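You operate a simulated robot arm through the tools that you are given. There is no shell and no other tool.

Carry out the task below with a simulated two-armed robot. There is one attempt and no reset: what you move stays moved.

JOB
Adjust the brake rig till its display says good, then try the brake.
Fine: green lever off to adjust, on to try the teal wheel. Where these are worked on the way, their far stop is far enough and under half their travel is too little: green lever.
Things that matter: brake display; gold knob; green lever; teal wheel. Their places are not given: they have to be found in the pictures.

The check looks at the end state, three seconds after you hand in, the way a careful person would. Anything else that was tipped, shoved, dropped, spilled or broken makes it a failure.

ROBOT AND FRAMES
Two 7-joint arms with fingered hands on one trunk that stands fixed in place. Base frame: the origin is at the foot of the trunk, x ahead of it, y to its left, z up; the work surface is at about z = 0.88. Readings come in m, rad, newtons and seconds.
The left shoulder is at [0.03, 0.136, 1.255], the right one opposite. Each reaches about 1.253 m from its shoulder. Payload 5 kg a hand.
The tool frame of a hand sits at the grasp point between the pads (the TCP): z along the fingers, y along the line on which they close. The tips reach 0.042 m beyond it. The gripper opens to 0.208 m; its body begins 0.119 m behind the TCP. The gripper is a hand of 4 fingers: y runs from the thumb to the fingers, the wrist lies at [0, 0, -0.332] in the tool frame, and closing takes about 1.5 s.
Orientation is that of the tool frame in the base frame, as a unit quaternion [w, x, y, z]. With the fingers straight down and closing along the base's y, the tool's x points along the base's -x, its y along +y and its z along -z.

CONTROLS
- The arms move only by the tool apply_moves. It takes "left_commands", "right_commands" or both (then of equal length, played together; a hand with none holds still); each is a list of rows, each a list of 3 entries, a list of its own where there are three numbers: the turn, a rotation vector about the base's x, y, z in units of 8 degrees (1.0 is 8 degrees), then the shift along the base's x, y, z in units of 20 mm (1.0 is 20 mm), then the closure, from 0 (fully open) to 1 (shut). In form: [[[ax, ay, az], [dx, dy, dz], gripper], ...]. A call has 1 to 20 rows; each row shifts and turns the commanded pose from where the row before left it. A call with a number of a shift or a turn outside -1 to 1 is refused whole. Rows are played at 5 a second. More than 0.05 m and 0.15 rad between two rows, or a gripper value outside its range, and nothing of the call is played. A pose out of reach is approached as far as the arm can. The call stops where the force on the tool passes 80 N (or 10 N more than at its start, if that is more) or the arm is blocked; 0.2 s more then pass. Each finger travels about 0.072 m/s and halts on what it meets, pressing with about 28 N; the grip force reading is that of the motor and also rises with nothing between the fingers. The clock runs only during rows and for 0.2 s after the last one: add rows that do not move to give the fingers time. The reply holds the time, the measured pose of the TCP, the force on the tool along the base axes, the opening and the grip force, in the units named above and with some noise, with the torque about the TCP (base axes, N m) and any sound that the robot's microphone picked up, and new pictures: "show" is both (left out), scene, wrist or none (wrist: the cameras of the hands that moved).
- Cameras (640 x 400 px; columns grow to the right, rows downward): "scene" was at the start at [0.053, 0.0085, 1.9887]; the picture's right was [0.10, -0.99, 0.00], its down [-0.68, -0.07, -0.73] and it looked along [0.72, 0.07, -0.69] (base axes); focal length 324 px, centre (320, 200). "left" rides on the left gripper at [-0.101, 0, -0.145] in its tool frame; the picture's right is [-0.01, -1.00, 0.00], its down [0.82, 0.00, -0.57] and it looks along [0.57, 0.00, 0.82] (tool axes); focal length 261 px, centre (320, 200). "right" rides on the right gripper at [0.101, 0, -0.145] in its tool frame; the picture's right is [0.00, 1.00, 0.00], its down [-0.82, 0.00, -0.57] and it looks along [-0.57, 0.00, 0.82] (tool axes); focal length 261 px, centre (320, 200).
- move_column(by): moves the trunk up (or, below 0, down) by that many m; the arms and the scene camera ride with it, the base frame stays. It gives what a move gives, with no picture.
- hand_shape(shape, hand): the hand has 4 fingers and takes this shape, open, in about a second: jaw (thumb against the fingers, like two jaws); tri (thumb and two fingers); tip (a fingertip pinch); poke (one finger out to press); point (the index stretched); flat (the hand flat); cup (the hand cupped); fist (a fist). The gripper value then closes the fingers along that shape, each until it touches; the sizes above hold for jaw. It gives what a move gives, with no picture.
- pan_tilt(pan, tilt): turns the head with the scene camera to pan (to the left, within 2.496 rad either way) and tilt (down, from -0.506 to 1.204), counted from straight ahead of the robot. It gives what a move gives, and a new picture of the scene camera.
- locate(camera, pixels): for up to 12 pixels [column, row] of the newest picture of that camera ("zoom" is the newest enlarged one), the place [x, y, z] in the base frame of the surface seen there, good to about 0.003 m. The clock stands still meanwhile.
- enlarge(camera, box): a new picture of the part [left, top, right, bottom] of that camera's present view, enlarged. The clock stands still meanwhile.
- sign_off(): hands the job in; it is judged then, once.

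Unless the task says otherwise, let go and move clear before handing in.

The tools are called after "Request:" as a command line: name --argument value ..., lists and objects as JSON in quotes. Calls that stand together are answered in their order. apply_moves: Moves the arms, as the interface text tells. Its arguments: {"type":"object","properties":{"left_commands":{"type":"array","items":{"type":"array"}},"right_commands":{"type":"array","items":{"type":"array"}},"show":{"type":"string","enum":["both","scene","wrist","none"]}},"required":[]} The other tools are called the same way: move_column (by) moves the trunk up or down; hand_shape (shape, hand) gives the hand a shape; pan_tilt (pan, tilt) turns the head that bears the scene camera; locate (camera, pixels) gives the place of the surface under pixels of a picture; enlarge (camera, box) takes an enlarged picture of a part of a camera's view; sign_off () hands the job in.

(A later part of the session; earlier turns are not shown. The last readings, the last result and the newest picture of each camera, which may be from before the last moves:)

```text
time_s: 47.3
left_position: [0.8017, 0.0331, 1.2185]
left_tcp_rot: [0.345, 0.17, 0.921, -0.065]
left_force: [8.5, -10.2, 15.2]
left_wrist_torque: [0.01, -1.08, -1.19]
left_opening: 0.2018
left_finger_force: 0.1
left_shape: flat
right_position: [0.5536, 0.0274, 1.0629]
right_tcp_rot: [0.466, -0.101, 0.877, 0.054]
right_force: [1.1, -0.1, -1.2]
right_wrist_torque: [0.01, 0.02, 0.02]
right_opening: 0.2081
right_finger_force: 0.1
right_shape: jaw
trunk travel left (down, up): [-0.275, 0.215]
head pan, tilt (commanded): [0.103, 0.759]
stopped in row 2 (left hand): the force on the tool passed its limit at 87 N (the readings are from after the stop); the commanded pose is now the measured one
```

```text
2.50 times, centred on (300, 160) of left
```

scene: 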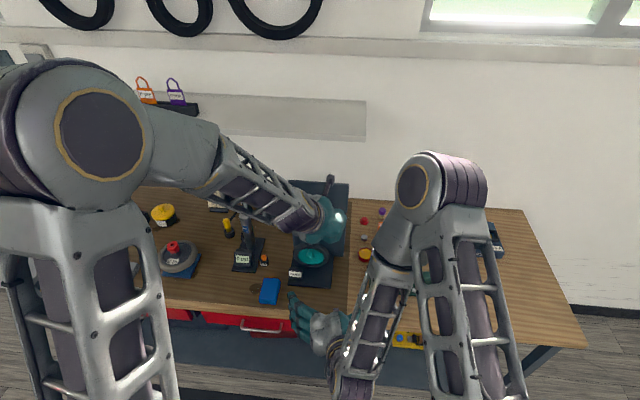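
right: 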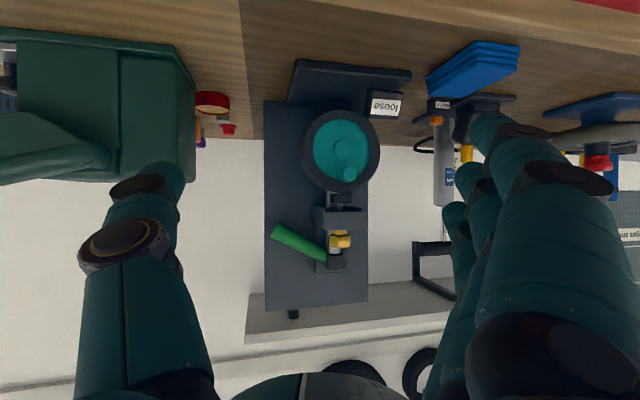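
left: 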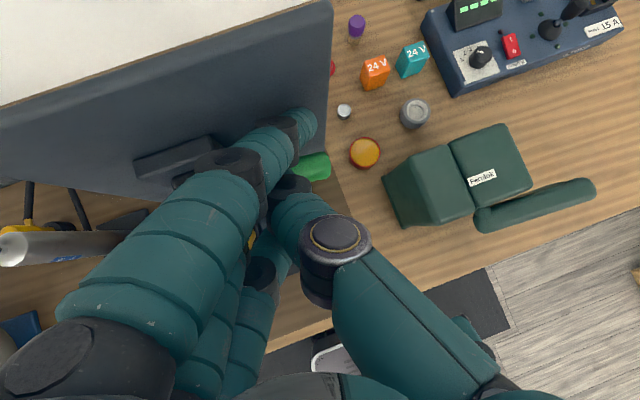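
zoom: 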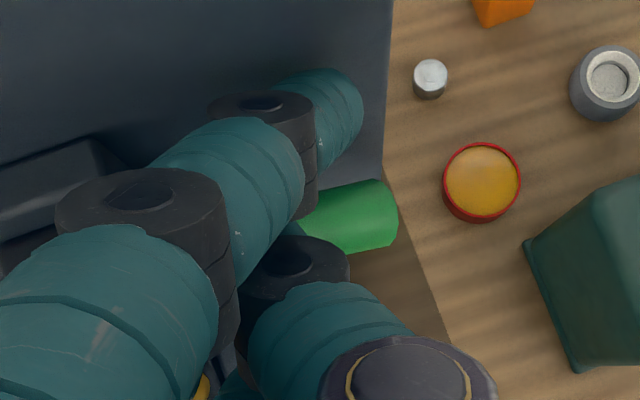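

The force and torque point to a contact near (0.855, 0.08, 1.17): a hidden finger pressed down on the lever near its hub, and the lever did not give downward. I'll lift off, back away, and check that nothing has shifted.

Request:
apply_moves --left_commands '[[[0, 0, 0], [0, 0, 0.5], 0], [[0, 0, 0], [-0.2, 0, 0.8], 0], [[0, 0, 0], [-0.4, 0, 0.8], 0], [[0, 0, 0], [-0.8, 0, 0.6], 0], [[0, 0, 0], [-0.9, 0, 0.3], 0], [[0, 0, 0], [-0.9, 0, 0.0], 0], [[0, 0, 0], [-0.9, 0.5, 0.0], 0], [[0, 0, 0], [-0.9, 0.9, 0.0], 0], [[0, 0, 0], [0, 0, 0], 0]]' --show "both"

Request:
enlarge --camera "right" --box '[220, 60, 420, 320]'

Request:
locate --camera "zoom" --pixels '[[290, 130], [290, 250], [335, 300], [250, 270], [300, 80], [350, 55], [225, 300], [350, 330]]'

```text
time_s: 49.3
left_position: [0.699, 0.0614, 1.2742]
left_tcp_rot: [0.342, 0.168, 0.922, -0.064]
left_force: [0.3, -0.9, -0.5]
left_wrist_torque: [0.02, 0.04, 0.01]
left_opening: 0.2017
left_finger_force: 0.1
left_shape: flat
right_position: [0.5526, 0.0268, 1.0635]
right_tcp_rot: [0.466, -0.1, 0.877, 0.053]
right_force: [1.0, 0.9, 0.1]
right_wrist_torque: [0.05, -0.02, 0.08]
right_opening: 0.2076
right_finger_force: 0.1
right_shape: jaw
trunk travel left (down, up): [-0.275, 0.215]
head pan, tilt (commanded): [0.103, 0.759]
```

scene: 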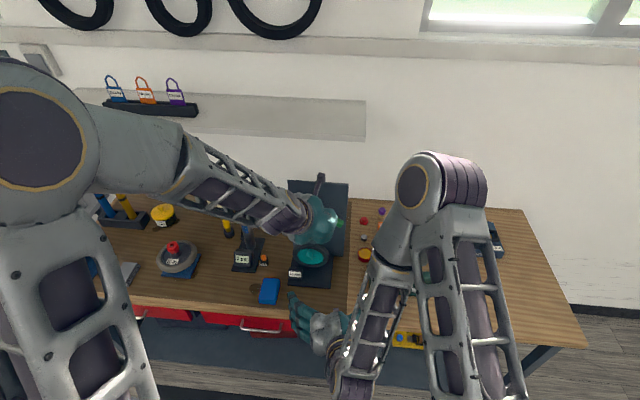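
left: 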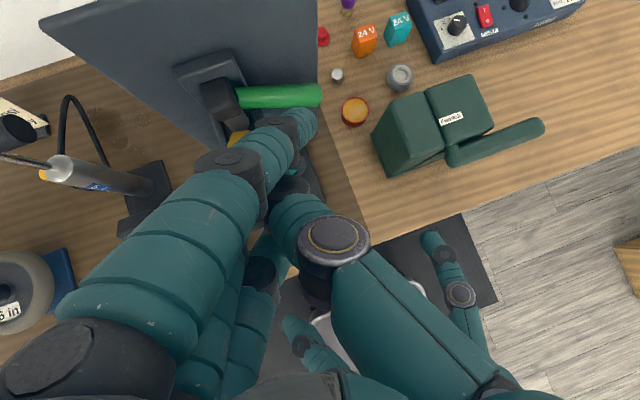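

```text
1.54 times, centred on (320, 190) of right
```

zoom: 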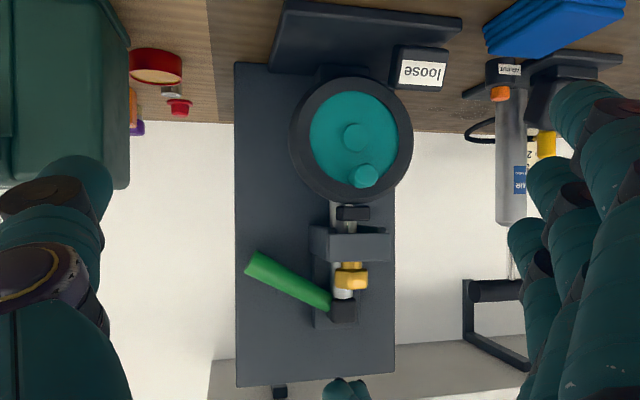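

```text
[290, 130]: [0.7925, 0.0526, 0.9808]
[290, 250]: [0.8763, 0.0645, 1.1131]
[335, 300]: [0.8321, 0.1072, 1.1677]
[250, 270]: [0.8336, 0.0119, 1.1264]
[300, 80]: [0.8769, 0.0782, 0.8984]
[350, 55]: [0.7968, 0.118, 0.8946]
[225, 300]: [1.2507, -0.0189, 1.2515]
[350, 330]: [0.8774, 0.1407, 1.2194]
```

The rig looks unmoved (plate x≈0.877, lever still at the same angle), so the lever seems to be at its lower stop. I'll back the right hand off a little to make room, and set the left hand to "poke" to locate its tip.

Request:
apply_moves --right_commands '[[[0, 0, 0], [-0.6, -0.4, -0.3], 0], [[0, 0, 0], [-0.6, -0.4, -0.3], 0], [[0, 0, 0], [-0.6, -0.4, -0.3], 0], [[0, 0, 0], [-0.6, -0.4, -0.3], 0], [[0, 0, 0], [0, 0, 0], 0]]' --show "none"

Request:
hand_shape --hand "left" --shape "poke"

Request:
apply_moves --left_commands '[[[0, -0.5, 0], [0, -0.3, -0.6], 0], [[0, -0.5, 0], [0, -0.3, -0.6], 0], [[0, -0.5, 0], [0, -0.3, -0.6], 0], [[0, 0, 0], [0, 0, 0], 0]]' --show "both"

Request:
enlarge --camera "right" --box '[200, 60, 460, 340]'

```text
time_s: 50.5
left_position: [0.6979, 0.0635, 1.2752]
left_tcp_rot: [0.341, 0.167, 0.923, -0.063]
left_force: [0.2, 0.1, 0.6]
left_wrist_torque: [-0.01, 0.01, -0.02]
left_opening: 0.2013
left_finger_force: 0.1
left_shape: flat
right_position: [0.5273, 0.0122, 1.0195]
right_tcp_rot: [0.467, -0.101, 0.877, 0.053]
right_force: [-0.3, -0.3, -0.1]
right_wrist_torque: [-0.02, -0.02, 0.01]
right_opening: 0.2076
right_finger_force: 0.1
right_shape: jaw
right hand out of reach, approached as far as the arm can: row 1, 2, 3, 4
trunk travel left (down, up): [-0.275, 0.215]
head pan, tilt (commanded): [0.103, 0.759]
```

```text
time_s: 51.4
left_position: [0.6974, 0.0628, 1.2743]
left_tcp_rot: [0.341, 0.167, 0.923, -0.063]
left_force: [1.0, -0.2, 0.2]
left_wrist_torque: [-0.02, 0.01, 0.0]
left_opening: 0.0
left_finger_force: 0.0
left_shape: poke
right_position: [0.5275, 0.0115, 1.0203]
right_tcp_rot: [0.466, -0.101, 0.877, 0.054]
right_force: [0.2, -0.6, -0.1]
right_wrist_torque: [-0.03, 0.03, 0.02]
right_opening: 0.208
right_finger_force: 0.1
right_shape: jaw
trunk travel left (down, up): [-0.275, 0.215]
head pan, tilt (commanded): [0.103, 0.759]
```

```text
time_s: 52.4
left_position: [0.6959, 0.0447, 1.2397]
left_tcp_rot: [0.437, 0.174, 0.881, -0.047]
left_force: [-0.1, -0.5, -0.2]
left_wrist_torque: [-0.01, 0.0, 0.02]
left_opening: 0.0
left_finger_force: 0.1
left_shape: poke
right_position: [0.5282, 0.0122, 1.0198]
right_tcp_rot: [0.467, -0.101, 0.877, 0.053]
right_force: [-0.2, 0.9, -0.4]
right_wrist_torque: [0.03, 0.02, 0.03]
right_opening: 0.2078
right_finger_force: 0.0
right_shape: jaw
trunk travel left (down, up): [-0.275, 0.215]
head pan, tilt (commanded): [0.103, 0.759]
```

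scene: 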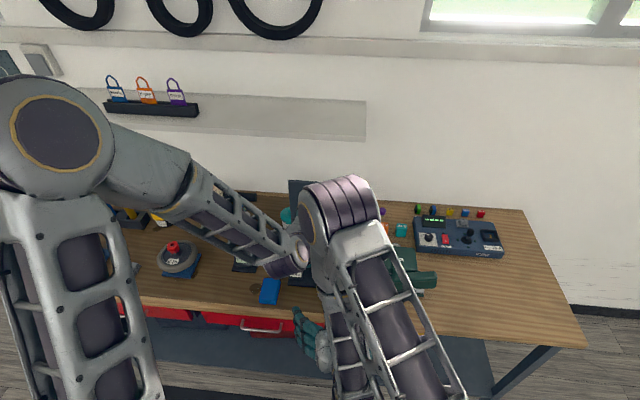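
left: 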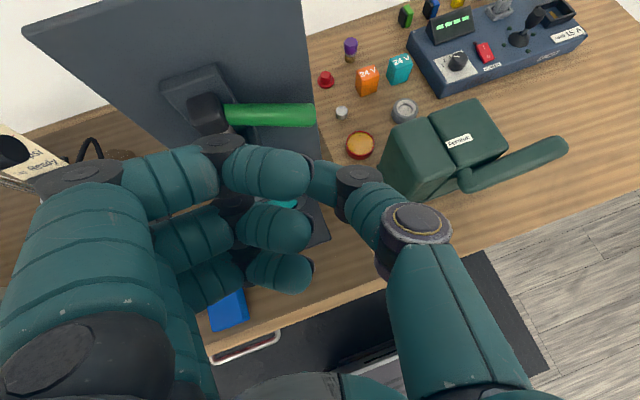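

```text
1.43 times, centred on (330, 200) of right
```

zoom: 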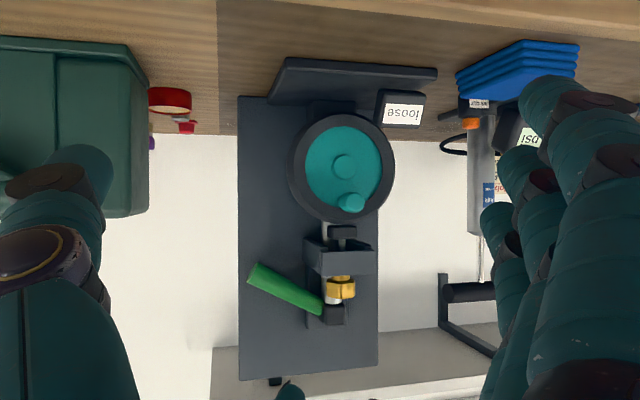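

The right elbow has swung inward (scene (340,205)) close to the left wrist (295,258). I'll check the distances before moving anything.

Request:
locate --camera "scene" --pixels '[[340, 200], [312, 225], [320, 250], [300, 255], [280, 265], [250, 230], [340, 300], [365, 240]]'

Request:
enlarge --camera "scene" --box '[230, 150, 410, 370]'

```text
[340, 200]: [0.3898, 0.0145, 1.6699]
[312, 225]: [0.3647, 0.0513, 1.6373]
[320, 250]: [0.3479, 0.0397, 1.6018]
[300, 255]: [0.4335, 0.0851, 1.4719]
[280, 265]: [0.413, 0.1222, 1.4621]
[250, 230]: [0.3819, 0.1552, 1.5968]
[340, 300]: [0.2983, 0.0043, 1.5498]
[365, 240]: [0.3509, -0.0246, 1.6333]
```

```text
1.82 times, centred on (320, 260) of scene
```

zoom: 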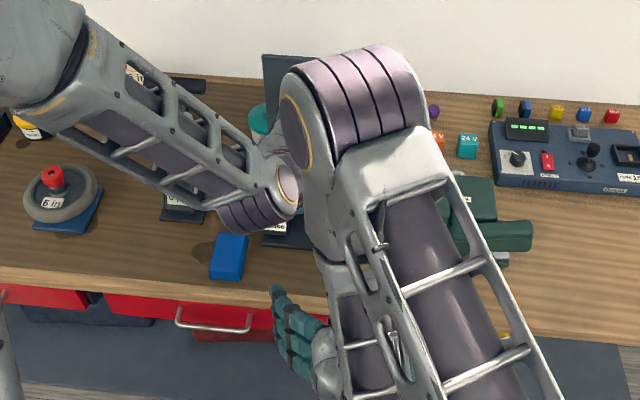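

The right elbow surface is only about 0.1 m from the left forearm, so first I'll move the left hand away to the left, then take the right hand back out to its own side.

Request:
apply_moves --left_commands '[[[0, 0.4, 0], [-0.3, 0.9, 0.5], 0], [[0, 0.4, 0], [-0.3, 0.9, 0.5], 0], [[0, 0.4, 0], [-0.3, 0.9, 0.5], 0], [[0, 0.3, 0], [-0.3, 0.9, 0.5], 0], [[0, 0, 0], [-0.3, 0.9, 0.5], 0], [[0, 0, 0], [-0.3, 0.9, 0.5], 0], [[0, 0, 0], [-0.3, 0.9, 0.5], 0], [[0, 0, 0], [-0.3, 0.9, 0.5], 0], [[0, 0, 0], [-0.3, 0.9, 0.5], 0], [[0, 0, 0], [0, 0, 0], 0]]' --show "scene"

```text
time_s: 54.6
left_position: [0.6444, 0.2058, 1.3298]
left_tcp_rot: [0.341, 0.168, 0.923, -0.064]
left_force: [0.6, -0.9, -0.5]
left_wrist_torque: [0.05, 0.02, 0.03]
left_opening: 0.0
left_finger_force: 0.0
left_shape: poke
right_position: [0.527, 0.0125, 1.0195]
right_tcp_rot: [0.467, -0.1, 0.877, 0.053]
right_force: [-0.3, 0.1, 0.6]
right_wrist_torque: [0.03, -0.02, 0.0]
right_opening: 0.2079
right_finger_force: 0.0
right_shape: jaw
trunk travel left (down, up): [-0.275, 0.215]
head pan, tilt (commanded): [0.103, 0.759]
```

scene: 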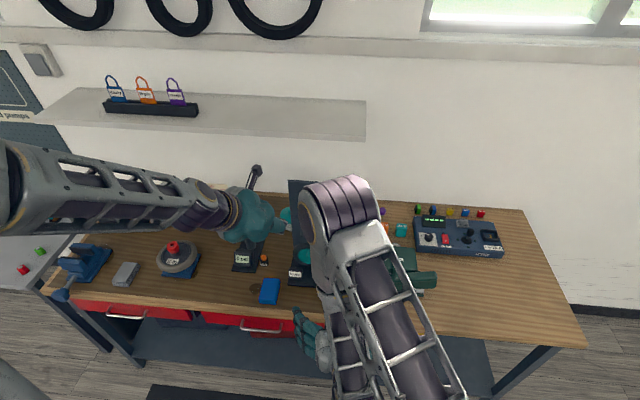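

The left arm is clear. Now I'll bring the right hand up and out to the right while turning it back to fingers-down.

Request:
apply_moves --right_commands '[[[0, 0, -0.4], [0, -0.6, 0.6], 0], [[0, 0, -0.4], [0, -0.8, 0.8], 0], [[0, 0, -0.4], [0, -0.8, 0.8], 0], [[0, 0.5, -0.4], [0, -0.8, 0.9], 0], [[0, 0.7, 0], [0, -0.8, 0.9], 0], [[0, 0.7, 0], [0, -0.8, 0.9], 0], [[0, 0.7, 0], [0, -0.8, 0.9], 0], [[0, 0.7, 0], [0, -0.8, 0.9], 0], [[0, 0.7, 0], [0, -0.8, 0.9], 0], [[0, 0.7, 0], [0, -0.8, 0.9], 0], [[0, 0.7, 0], [0, -0.8, 0.9], 0], [[0, 0.7, 0], [0, -0.8, 0.9], 0], [[0, 0.7, 0], [0, 0, 0.9], 0], [[0, 0, 0], [0, 0, 0], 0]]' --show "both"

```text
time_s: 57.6
left_position: [0.6436, 0.2096, 1.3299]
left_tcp_rot: [0.342, 0.168, 0.923, -0.065]
left_force: [-0.2, 2.1, -0.1]
left_wrist_torque: [-0.16, -0.04, -0.1]
left_opening: 0.0
left_finger_force: 0.1
left_shape: poke
right_position: [0.557, -0.1492, 1.2111]
right_tcp_rot: [0.015, -0.002, 1.0, 0.001]
right_force: [0.1, 1.8, 0.6]
right_wrist_torque: [-0.18, -0.1, 0.0]
right_opening: 0.208
right_finger_force: 0.1
right_shape: jaw
right hand out of reach, approached as far as the arm can: row 1, 2, 3, 4, 5, 10
trunk travel left (down, up): [-0.275, 0.215]
head pan, tilt (commanded): [0.103, 0.759]
```

scene: 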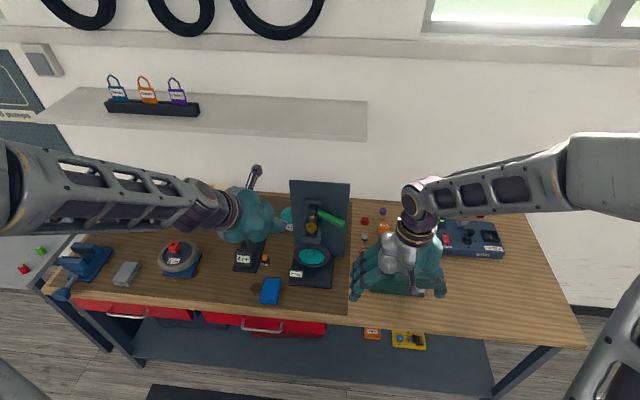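
right: 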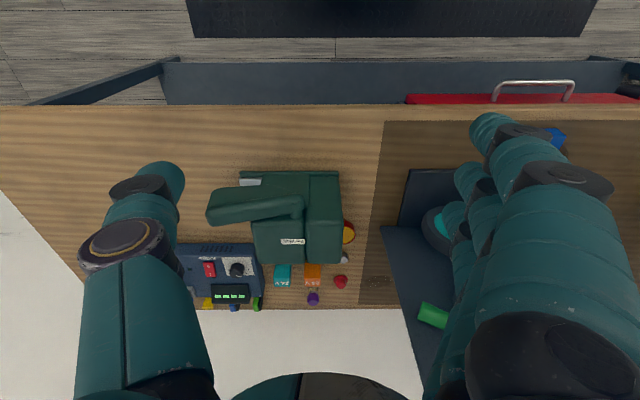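

The right hand is back on its side, fingers down at (0.557, −0.149, 1.211). I'll raise it slightly and try turning it about the vertical toward 180°, so that its fingers lie on the outer side and its camera on top like the left hand's.

Request:
apply_moves --right_commands '[[[0, 0, 0], [0, -0.8, 0.8], 0], [[0, 0, 0], [0, -0.8, 0.8], 0], [[0, 0, 0], [0, -0.8, 0.8], 0], [[0, 0, 1], [0, 0, 0.8], 0], [[0, 0, 1], [0, 0, 0], 0], [[0, 0, 1], [0, 0, 0], 0], [[0, 0, 1], [0, 0, 0], 0], [[0, 0, 1], [0, 0, 0], 0], [[0, 0, 1], [0, 0, 0], 0], [[0, 0, 1], [0, 0, 0], 0], [[0, 0, 1], [0, 0, 0], 0], [[0, 0, 0], [0, 0, 0], 0]]' --show "scene"

```text
time_s: 60.2
left_position: [0.643, 0.2071, 1.3302]
left_tcp_rot: [0.341, 0.168, 0.923, -0.064]
left_force: [1.0, 0.3, 0.2]
left_wrist_torque: [-0.02, 0.0, 0.02]
left_opening: 0.0002
left_finger_force: 0.1
left_shape: poke
right_position: [0.5587, -0.2018, 1.2728]
right_tcp_rot: [0.011, -0.531, 0.847, 0.008]
right_force: [-0.3, -1.2, -0.4]
right_wrist_torque: [-0.03, -0.01, 0.01]
right_opening: 0.208
right_finger_force: 0.1
right_shape: jaw
trunk travel left (down, up): [-0.275, 0.215]
head pan, tilt (commanded): [0.103, 0.759]
```

scene: 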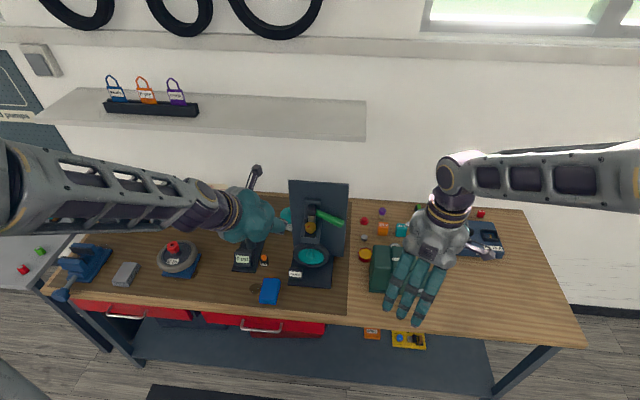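

The +64° turn went through. I'll continue to about 180°.

Request:
apply_moves --right_commands '[[[0, 0, 1], [0, 0, 0], 0], [[0, 0, 1], [0, 0, 0], 0], [[0, 0, 1], [0, 0, 0], 0], [[0, 0, 1], [0, 0, 0], 0], [[0, 0, 1], [0, 0, 0], 0], [[0, 0, 1], [0, 0, 0], 0], [[0, 0, 1], [0, 0, 0], 0], [[0, 0, 1], [0, 0, 0], 0], [[0, 0, 1], [0, 0, 0], 0], [[0, 0, 1], [0, 0, 0], 0], [[0, 0, 1], [0, 0, 0], 0], [[0, 0, 1], [0, 0, 0], 0], [[0, 0, 1], [0, 0, 0], 0], [[0, 0, 1], [0, 0, 0], 0], [[0, 0, 0.5], [0, 0, 0], 0], [[0, 0, 0], [0, 0, 0], 0]]' --show "both"

```text
time_s: 63.6
left_position: [0.6439, 0.206, 1.3304]
left_tcp_rot: [0.341, 0.168, 0.923, -0.064]
left_force: [-0.1, -0.6, 1.0]
left_wrist_torque: [0.01, -0.01, 0.0]
left_opening: 0.0
left_finger_force: 0.1
left_shape: poke
right_position: [0.4109, -0.0739, 1.2776]
right_tcp_rot: [0.003, 1.0, -0.001, -0.013]
right_force: [-0.7, -0.1, -0.2]
right_wrist_torque: [0.02, -0.03, 0.02]
right_opening: 0.2078
right_finger_force: 0.1
right_shape: jaw
right hand out of reach, approached as far as the arm can: row 11, 12, 13, 14, 15
trunk travel left (down, up): [-0.275, 0.215]
head pan, tilt (commanded): [0.103, 0.759]
```

scene: 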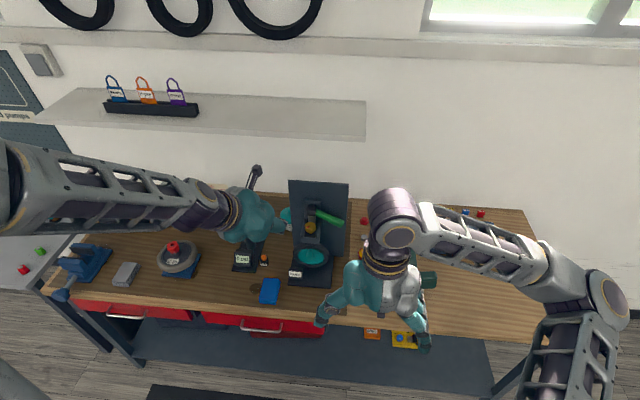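
right: 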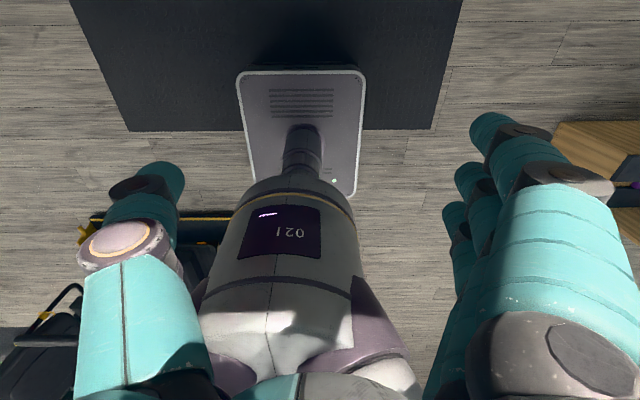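

The right hand is now flipped (thumb on the inner side) with its elbow out to the right. I'll move it forward and pitch it about 40°, checking it tracks.

Request:
apply_moves --right_commands '[[[0, -0.5, 0], [0.9, 0, -0.1], 0], [[0, -0.5, 0], [0.9, 0, -0.1], 0], [[0, -0.5, 0], [0.9, 0, -0.1], 0], [[0, -0.5, 0], [0.9, 0, -0.1], 0], [[0, -0.5, 0], [0.9, 0, -0.1], 0], [[0, -0.5, 0], [0.9, 0, -0.1], 0], [[0, -0.5, 0], [0.9, 0, -0.1], 0], [[0, -0.5, 0], [0.9, 0, -0.1], 0], [[0, -0.5, 0], [0.9, 0, -0.1], 0], [[0, -0.5, 0], [0.9, 0, -0.1], 0], [[0, 0, 0], [0, 0, 0], 0]]' --show "both"

```text
time_s: 66.0
left_position: [0.6437, 0.2055, 1.3304]
left_tcp_rot: [0.341, 0.168, 0.923, -0.064]
left_force: [0.7, -1.5, 0.6]
left_wrist_torque: [0.03, 0.03, 0.01]
left_opening: 0.0
left_finger_force: 0.0
left_shape: poke
right_position: [0.5419, -0.065, 1.2656]
right_tcp_rot: [0.002, 0.944, 0.0, 0.329]
right_force: [0.9, -0.5, 0.5]
right_wrist_torque: [0.0, 0.02, 0.01]
right_opening: 0.2079
right_finger_force: 0.1
right_shape: jaw
right hand out of reach, approached as far as the arm can: row 1, 2, 3, 4, 5, 6
trunk travel left (down, up): [-0.275, 0.215]
head pan, tilt (commanded): [0.103, 0.759]
```

scene: 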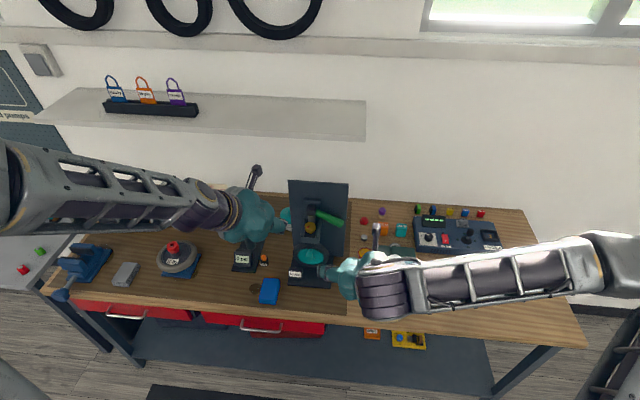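
right: 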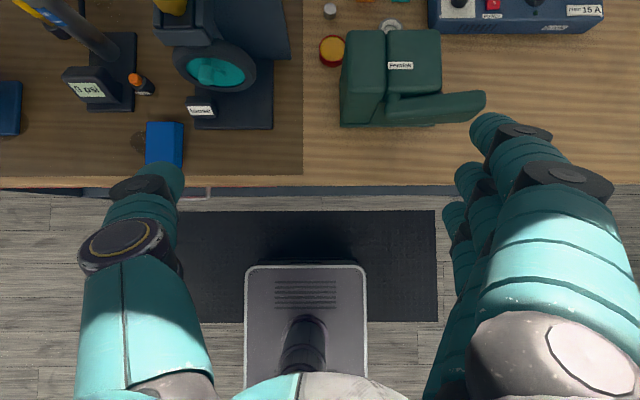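

The right hand tracks well in this mirrored pose, and its camera is now upright. I'll check the vise's height so the fingers stay clear, and set the right hand to the tip pinch, closed, as a blunt poker.

Request:
locate --camera "right" --pixels '[[360, 60], [415, 60], [450, 100], [480, 100], [390, 110], [215, 70], [190, 30], [260, 20], [285, 50], [200, 112]]'

Request:
hand_shape --hand "right" --shape "poke"

Request:
apply_moves --right_commands '[[[0, 0, 0], [0, 0, 0], 0], [[0, 0, 0], [0, 0, 0], 0]]' --show "both"

```text
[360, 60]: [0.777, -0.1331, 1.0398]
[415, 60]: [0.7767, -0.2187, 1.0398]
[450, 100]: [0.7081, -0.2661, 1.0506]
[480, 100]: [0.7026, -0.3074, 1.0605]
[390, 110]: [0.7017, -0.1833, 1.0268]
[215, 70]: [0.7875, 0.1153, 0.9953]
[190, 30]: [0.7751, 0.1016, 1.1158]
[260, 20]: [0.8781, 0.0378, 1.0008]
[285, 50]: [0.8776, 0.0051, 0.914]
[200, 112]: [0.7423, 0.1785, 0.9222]
```

```text
time_s: 66.9
left_position: [0.6453, 0.2052, 1.3309]
left_tcp_rot: [0.342, 0.167, 0.923, -0.063]
left_force: [0.1, 0.0, -0.2]
left_wrist_torque: [0.01, 0.0, 0.04]
left_opening: 0.0
left_finger_force: 0.0
left_shape: poke
right_position: [0.5427, -0.0662, 1.2656]
right_tcp_rot: [0.001, 0.944, 0.0, 0.33]
right_force: [0.1, 0.4, -1.1]
right_wrist_torque: [-0.04, 0.04, -0.03]
right_opening: 0.0003
right_finger_force: 0.0
right_shape: poke
trunk travel left (down, up): [-0.275, 0.215]
head pan, tilt (commanded): [0.103, 0.759]
```

```text
time_s: 67.5
left_position: [0.6439, 0.2066, 1.3303]
left_tcp_rot: [0.341, 0.168, 0.923, -0.063]
left_force: [0.5, 0.3, -1.7]
left_wrist_torque: [0.01, 0.02, 0.01]
left_opening: 0.0001
left_finger_force: 0.0
left_shape: poke
right_position: [0.5423, -0.0649, 1.267]
right_tcp_rot: [0.001, 0.944, 0.0, 0.329]
right_force: [-0.2, 0.3, -0.6]
right_wrist_torque: [0.0, -0.01, 0.02]
right_opening: 0.0001
right_finger_force: 0.1
right_shape: poke
trunk travel left (down, up): [-0.275, 0.215]
head pan, tilt (commanded): [0.103, 0.759]
```

scene: 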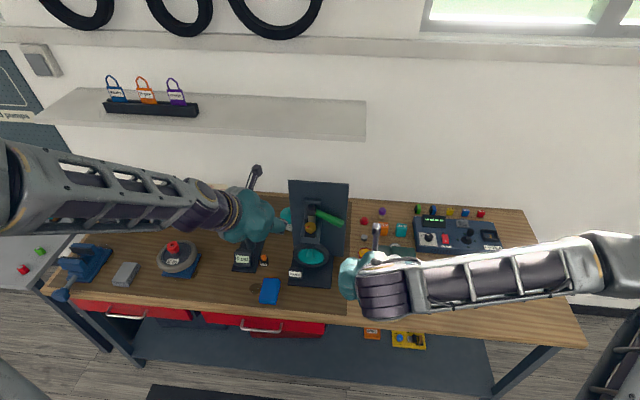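
right: 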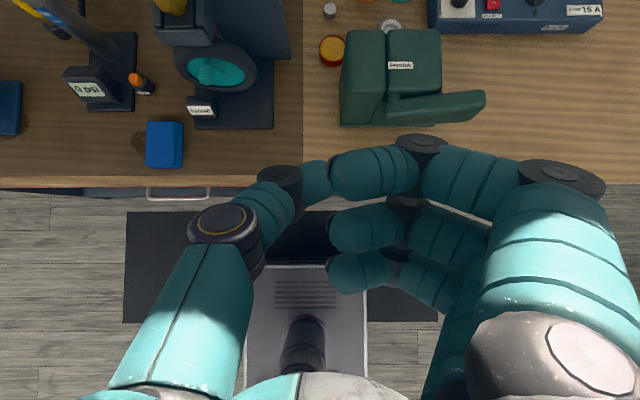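

The poke tip is where thumb and index meet near (330,175). I'll locate it, and the knuckles beside it.

Request:
locate --camera "right" --pixels '[[335, 172], [345, 160], [345, 195], [310, 180], [380, 150], [380, 190], [420, 140], [335, 230], [335, 275], [278, 180], [400, 150]]'

Request:
enlarge --camera "right" --box '[220, 120, 460, 300]'

```text
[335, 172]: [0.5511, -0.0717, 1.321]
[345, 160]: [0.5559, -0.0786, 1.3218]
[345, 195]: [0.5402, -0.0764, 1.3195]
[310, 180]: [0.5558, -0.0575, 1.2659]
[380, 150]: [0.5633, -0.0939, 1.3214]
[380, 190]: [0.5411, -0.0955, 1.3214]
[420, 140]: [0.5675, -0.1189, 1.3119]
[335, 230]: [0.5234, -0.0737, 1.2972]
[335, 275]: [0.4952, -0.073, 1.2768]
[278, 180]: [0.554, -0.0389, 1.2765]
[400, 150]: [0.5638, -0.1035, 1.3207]
```

```text
2.22 times, centred on (340, 210) of right
```

zoom: 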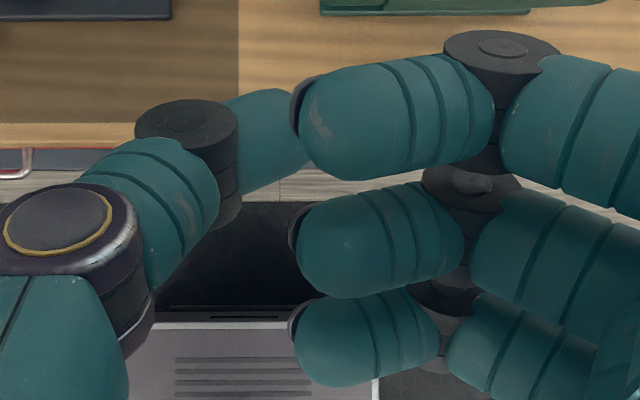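

"Poke" extends the thumb with the fingers curled above it, which would foul the lever, so I'll use the closed tip pinch instead. First I'll take a baseline close-up of the pad and knob from the scene camera, so I can see pad movement later.

Request:
enlarge --camera "scene" --box '[292, 225, 332, 255]'

Request:
hand_shape --hand "right" --shape "tip"

Request:
apply_moves --right_commands '[[[0, 0, 0.4], [0.5, 0.3, -0.5], 0.5], [[0, 0, 0.4], [0.5, 0.3, -0.5], 0.8], [[0, 0, 0.4], [0.5, 0.3, -0.5], 1], [[0, 0, 0.4], [0.5, 0.3, -0.5], 1], [[0, 0, 0.4], [0.5, 0.3, -0.5], 1], [[0, 0, 0], [0.5, 0.3, -0.5], 1], [[0, 0, 0], [0.5, 0.3, -0.5], 1], [[0, 0, 0], [0.5, 0.3, -0.5], 1], [[0, 0, 0], [0, 0, 0], 1]]' --left_commands '[[[0, 0, 0], [0, 0.5, 0], 0], [[0, 0, 0], [0, 0.5, 0], 0], [[0, 0, 0], [0, 0.5, 0], 0], [[0, 0, 0], [0, 0.5, 0], 0], [[0, 0, 0], [0, 0.5, 0], 0], [[0, 0, 0], [0, 0.5, 0], 0], [[0, 0, 0], [0, 0.5, 0], 0], [[0, 0, 0], [0, 0.5, 0], 0], [[0, 0, 0], [0, 0, 0], 0]]' --show "both"

```text
13.33 times, centred on (312, 240) of scene
```

zoom: 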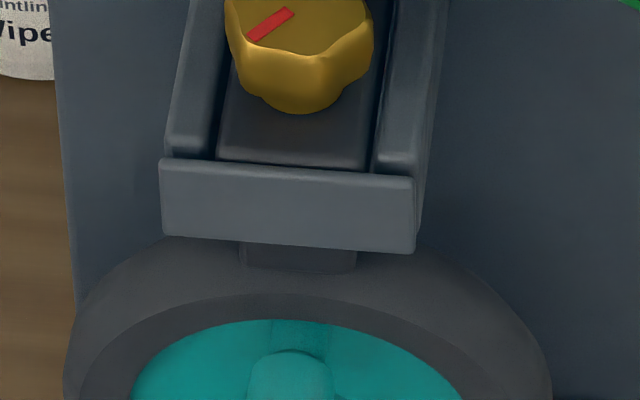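

```text
time_s: 68.4
left_position: [0.6439, 0.2071, 1.33]
left_tcp_rot: [0.341, 0.167, 0.923, -0.063]
left_force: [0.0, 0.7, -1.1]
left_wrist_torque: [-0.03, -0.02, -0.02]
left_opening: 0.0
left_finger_force: 0.1
left_shape: poke
right_position: [0.5412, -0.0636, 1.2656]
right_tcp_rot: [0.001, 0.945, 0.0, 0.328]
right_force: [0.1, 0.1, -0.3]
right_wrist_torque: [0.03, -0.02, 0.04]
right_opening: 0.2076
right_finger_force: 0.1
right_shape: tip
trunk travel left (down, up): [-0.275, 0.215]
head pan, tilt (commanded): [0.103, 0.759]
```

```text
time_s: 70.4
left_position: [0.6426, 0.2867, 1.3305]
left_tcp_rot: [0.341, 0.168, 0.923, -0.064]
left_force: [-0.5, 0.0, -0.3]
left_wrist_torque: [0.05, 0.0, 0.04]
left_opening: 0.0
left_finger_force: 0.0
left_shape: poke
right_position: [0.6224, -0.0184, 1.1857]
right_tcp_rot: [-0.044, 0.935, 0.131, 0.326]
right_force: [-0.6, -0.2, 0.2]
right_wrist_torque: [0.07, -0.01, 0.05]
right_opening: 0.0001
right_finger_force: 27.9
right_shape: tip
trunk travel left (down, up): [-0.275, 0.215]
head pan, tilt (commanded): [0.103, 0.759]
```

scene: 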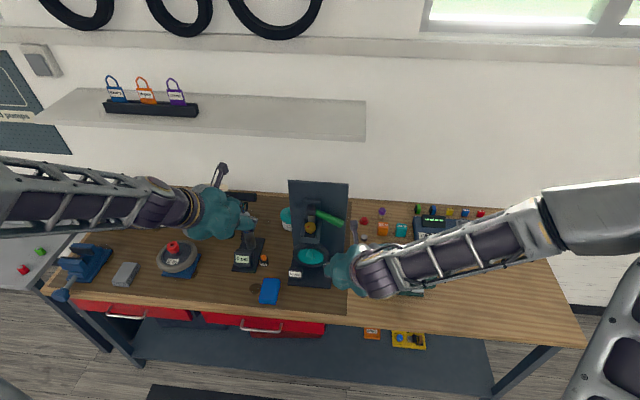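
right: 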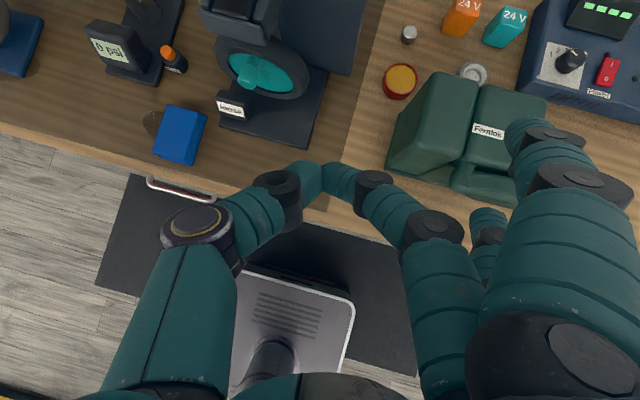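
left: 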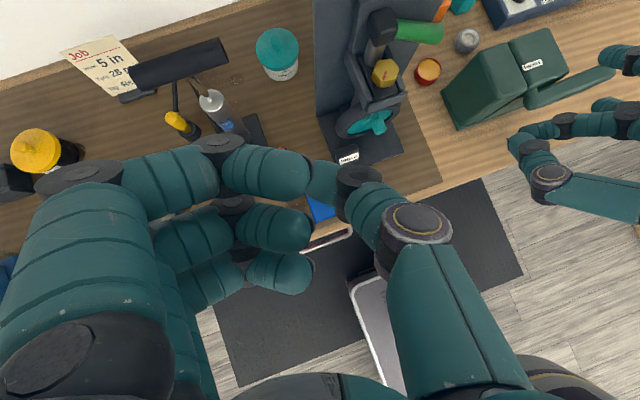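

The right pinch is closed at (0.622, −0.018, 1.186), with the splayed fingers on its right side. I'll check how near the vise comes before going lower.

Request:
locate --camera "right" --pixels '[[430, 100], [395, 160], [440, 75], [470, 90], [500, 100], [460, 170], [520, 125], [490, 215], [540, 135], [325, 175], [320, 165]]'

```text
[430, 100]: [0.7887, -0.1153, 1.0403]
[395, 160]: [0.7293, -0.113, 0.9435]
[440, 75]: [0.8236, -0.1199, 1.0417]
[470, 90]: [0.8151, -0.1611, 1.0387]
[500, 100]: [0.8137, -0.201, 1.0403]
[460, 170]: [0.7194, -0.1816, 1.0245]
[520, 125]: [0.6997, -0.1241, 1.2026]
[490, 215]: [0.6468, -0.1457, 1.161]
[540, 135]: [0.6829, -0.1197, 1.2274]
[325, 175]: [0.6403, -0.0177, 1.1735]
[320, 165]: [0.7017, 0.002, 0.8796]
```

The vise top is at z≈1.04 and its near face at y≈−0.11; the splayed fingers will pass about 3–4 cm above. I'll advance to just in front of and below the lever's free end.

Request:
apply_moves --right_commands '[[[0, 0, 0], [0.9, 0.32, -0.63], 1], [[0, 0, 0], [0.9, 0.32, -0.63], 1], [[0, 0, 0], [0.9, 0.32, -0.63], 1], [[0, 0, 0], [0.9, 0.32, -0.63], 1], [[0, 0, 0], [0.9, 0.32, -0.63], 1], [[0, 0, 0], [0.9, 0.32, -0.63], 1], [[0, 0, 0], [0, 0, 0], 1]]' --show "both"

Request:
enlarge --camera "left" --box '[300, 0, 480, 180]'

```text
time_s: 72.0
left_position: [0.6422, 0.2863, 1.3298]
left_tcp_rot: [0.34, 0.169, 0.923, -0.064]
left_force: [-0.2, -0.1, 0.3]
left_wrist_torque: [0.03, -0.06, 0.04]
left_opening: 0.0
left_finger_force: 0.1
left_shape: poke
right_position: [0.7305, 0.02, 1.1094]
right_tcp_rot: [-0.044, 0.935, 0.131, 0.326]
right_force: [-0.7, 0.3, 0.4]
right_wrist_torque: [0.0, -0.03, 0.02]
right_opening: 0.0
right_finger_force: 27.7
right_shape: tip
trunk travel left (down, up): [-0.275, 0.215]
head pan, tilt (commanded): [0.103, 0.759]
```

scene: 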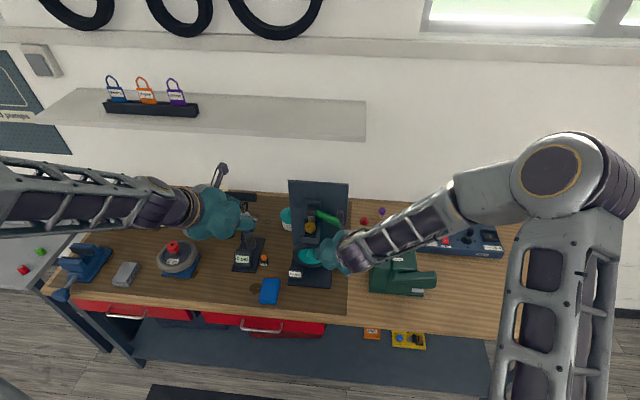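
right: 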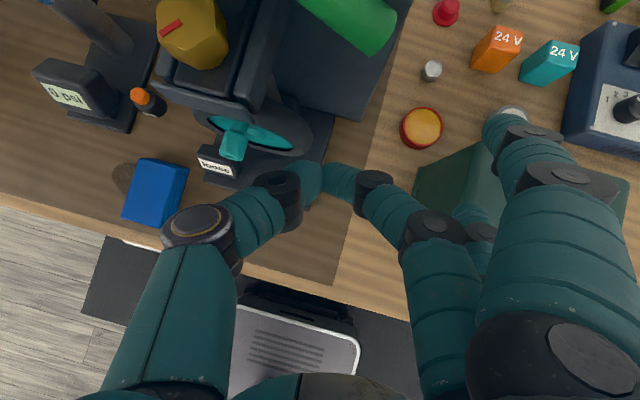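

```text
2.22 times, centred on (390, 90) of left
```

zoom: 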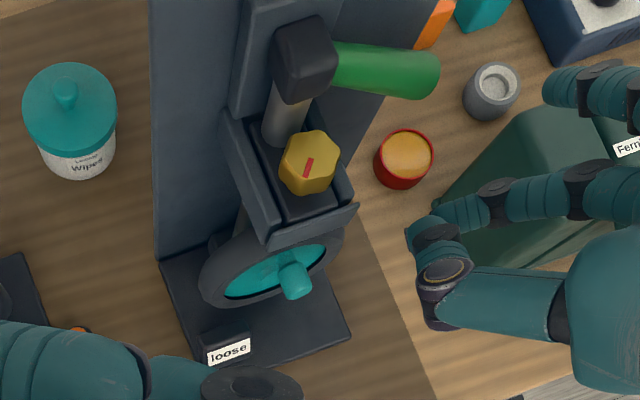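

The left camera has a fine view of the knob, display and hub. I'll locate the right thumb's knuckles to be sure they clear the housing when I move forward.

Request:
locate --camera "right" --pixels '[[197, 222], [170, 225], [275, 185], [258, 190], [240, 215], [170, 270], [325, 180], [350, 185], [195, 50], [345, 15]]'

```text
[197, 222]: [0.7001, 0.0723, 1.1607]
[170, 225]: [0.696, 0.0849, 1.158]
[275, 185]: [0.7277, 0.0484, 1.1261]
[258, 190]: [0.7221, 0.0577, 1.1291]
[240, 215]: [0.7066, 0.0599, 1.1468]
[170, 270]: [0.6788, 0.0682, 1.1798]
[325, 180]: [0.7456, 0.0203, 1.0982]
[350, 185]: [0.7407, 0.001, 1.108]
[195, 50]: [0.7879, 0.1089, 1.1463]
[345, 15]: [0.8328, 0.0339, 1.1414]
```

The thumb's outer joint (0.696, 0.085, 1.158) would come within about 1 cm of the knob, so I'll shift 10 mm right while moving forward under the lever's end.

Request:
apply_moves --right_commands '[[[0, 0, 0], [0.8, -0.15, -0.05], 1], [[0, 0, 0], [0.8, -0.15, -0.05], 1], [[0, 0, 0], [0.8, -0.1, -0.05], 1], [[0, 0, 0], [0.8, -0.1, -0.05], 1], [[0, 0, 0], [0.8, -0.1, 0], 1], [[0, 0, 0], [0.6, -0.1, 0], 1], [[0, 0, 0], [0, 0, 0], 1]]' --show "both"

Request:
enlarge --camera "left" --box '[300, 0, 480, 180]'

```text
time_s: 73.6
left_position: [0.6427, 0.2879, 1.3297]
left_tcp_rot: [0.341, 0.168, 0.923, -0.064]
left_force: [-0.4, 0.8, 0.6]
left_wrist_torque: [0.0, 0.0, 0.0]
left_opening: 0.0
left_finger_force: 0.0
left_shape: poke
right_position: [0.822, 0.0068, 1.1063]
right_tcp_rot: [-0.045, 0.935, 0.132, 0.326]
right_force: [0.0, 0.1, -0.5]
right_wrist_torque: [0.02, -0.03, 0.03]
right_opening: 0.0003
right_finger_force: 27.9
right_shape: tip
trunk travel left (down, up): [-0.275, 0.215]
head pan, tilt (commanded): [0.103, 0.759]
```

scene: 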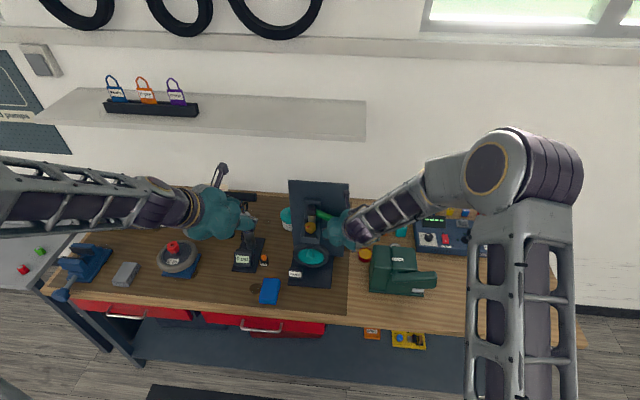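
right: 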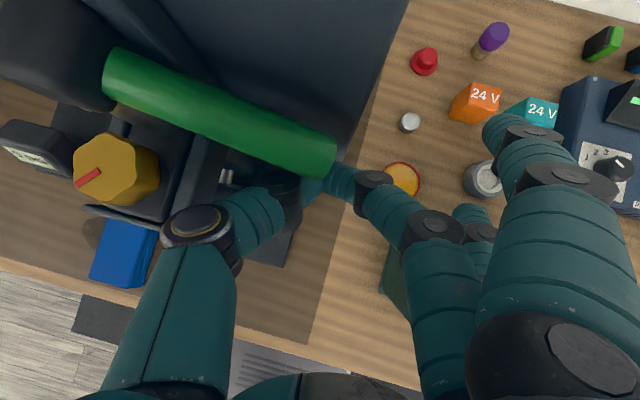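

```text
2.22 times, centred on (390, 90) of left
```

zoom: 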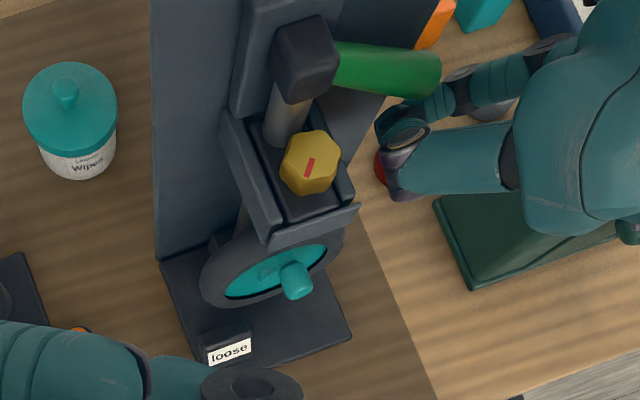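

The fingertips are just under the lever's free end ((330,165) in the right picture), with the knob clear of the thumb. I'll raise the hand 20 mm in small steps and watch the force and lever.

Request:
apply_moves --right_commands '[[[0, 0, 0], [0, 0, 0.25], 1], [[0, 0, 0], [0, 0, 0.25], 1], [[0, 0, 0], [0, 0, 0.25], 1], [[0, 0, 0], [0, 0, 0.25], 1], [[0, 0, 0], [0, 0, 0], 1]]' --show "both"

Request:
enlarge --camera "left" --box '[300, 0, 480, 180]'

```text
time_s: 74.8
left_position: [0.6433, 0.2874, 1.3305]
left_tcp_rot: [0.341, 0.168, 0.923, -0.064]
left_force: [0.6, -0.1, 0.5]
left_wrist_torque: [0.02, -0.03, -0.03]
left_opening: 0.0
left_finger_force: 0.0
left_shape: poke
right_position: [0.8209, 0.0079, 1.1256]
right_tcp_rot: [-0.044, 0.935, 0.131, 0.325]
right_force: [-3.2, -4.2, -6.3]
right_wrist_torque: [-0.02, 0.11, -0.08]
right_opening: 0.0001
right_finger_force: 28.0
right_shape: tip
trunk travel left (down, up): [-0.275, 0.215]
head pan, tilt (commanded): [0.103, 0.759]
```

scene: 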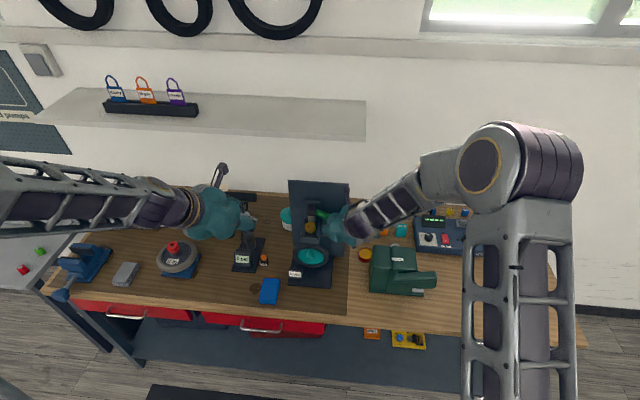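
right: 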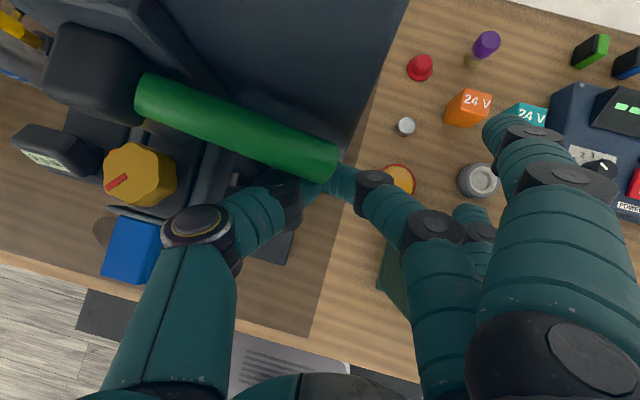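

```text
2.22 times, centred on (390, 90) of left
```

zoom: 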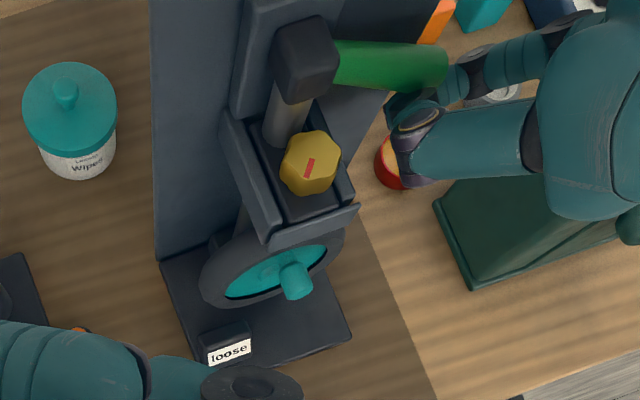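

The reaction is a light −6 N and the lever's end has begun to rise (left zoom end now at (445,68)). I'll continue raising 30 mm.

Request:
apply_moves --right_commands '[[[0, 0, 0], [0, 0, 0.3], 1], [[0, 0, 0], [0, 0, 0.3], 1], [[0, 0, 0], [0, 0, 0.3], 1], [[0, 0, 0], [0, 0, 0.3], 1], [[0, 0, 0], [0, 0, 0.3], 1], [[0, 0, 0], [0, 0, 0], 1]]' --show "both"

Request:
enlarge --camera "left" --box '[300, 0, 480, 180]'

Request:
enlarge --camera "scene" --box '[292, 225, 332, 255]'

```text
time_s: 76.2
left_position: [0.6426, 0.2877, 1.3304]
left_tcp_rot: [0.341, 0.168, 0.923, -0.064]
left_force: [0.2, -0.2, -0.2]
left_wrist_torque: [0.04, -0.01, -0.03]
left_opening: 0.0
left_finger_force: 0.1
left_shape: poke
right_position: [0.8225, 0.0092, 1.1557]
right_tcp_rot: [-0.044, 0.935, 0.131, 0.326]
right_force: [-0.8, -1.0, -0.4]
right_wrist_torque: [0.02, 0.04, -0.02]
right_opening: 0.0
right_finger_force: 28.1
right_shape: tip
trunk travel left (down, up): [-0.275, 0.215]
head pan, tilt (commanded): [0.103, 0.759]
```

scene: 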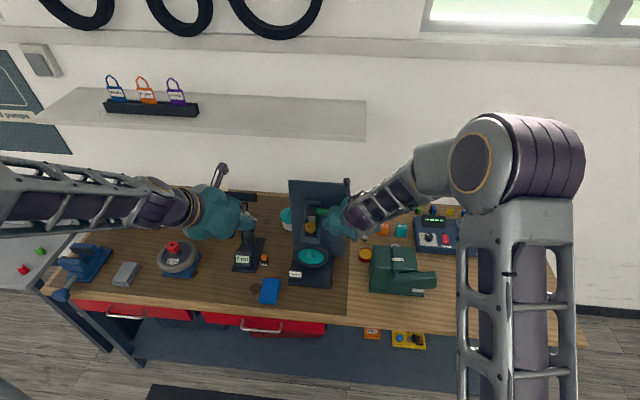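
right: 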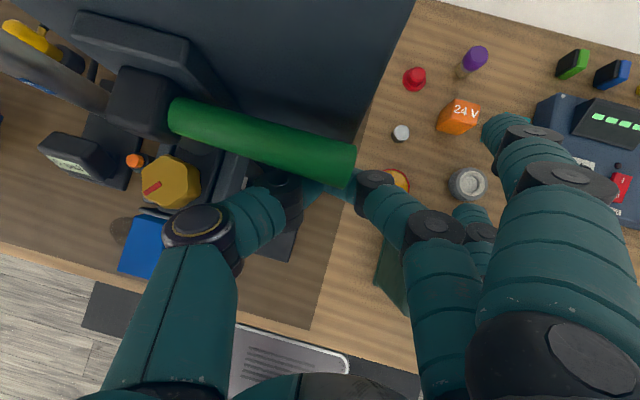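

```text
2.22 times, centred on (390, 90) of left
```

zoom: 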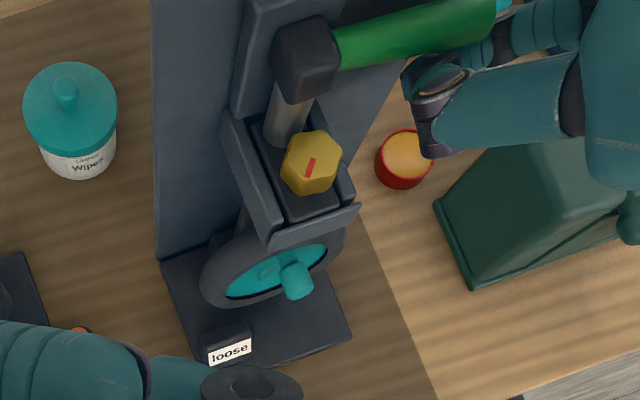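

```text
13.33 times, centred on (312, 240) of scene
```

zoom: 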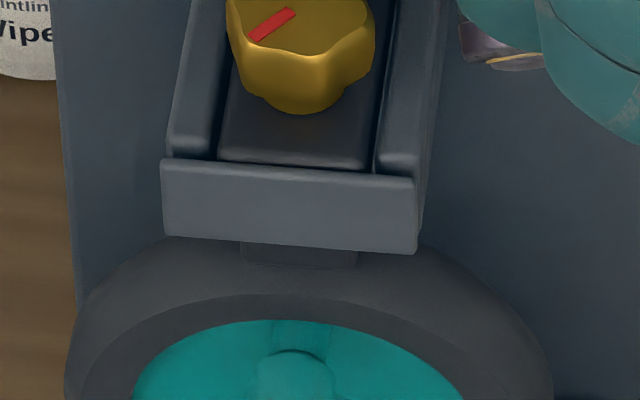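

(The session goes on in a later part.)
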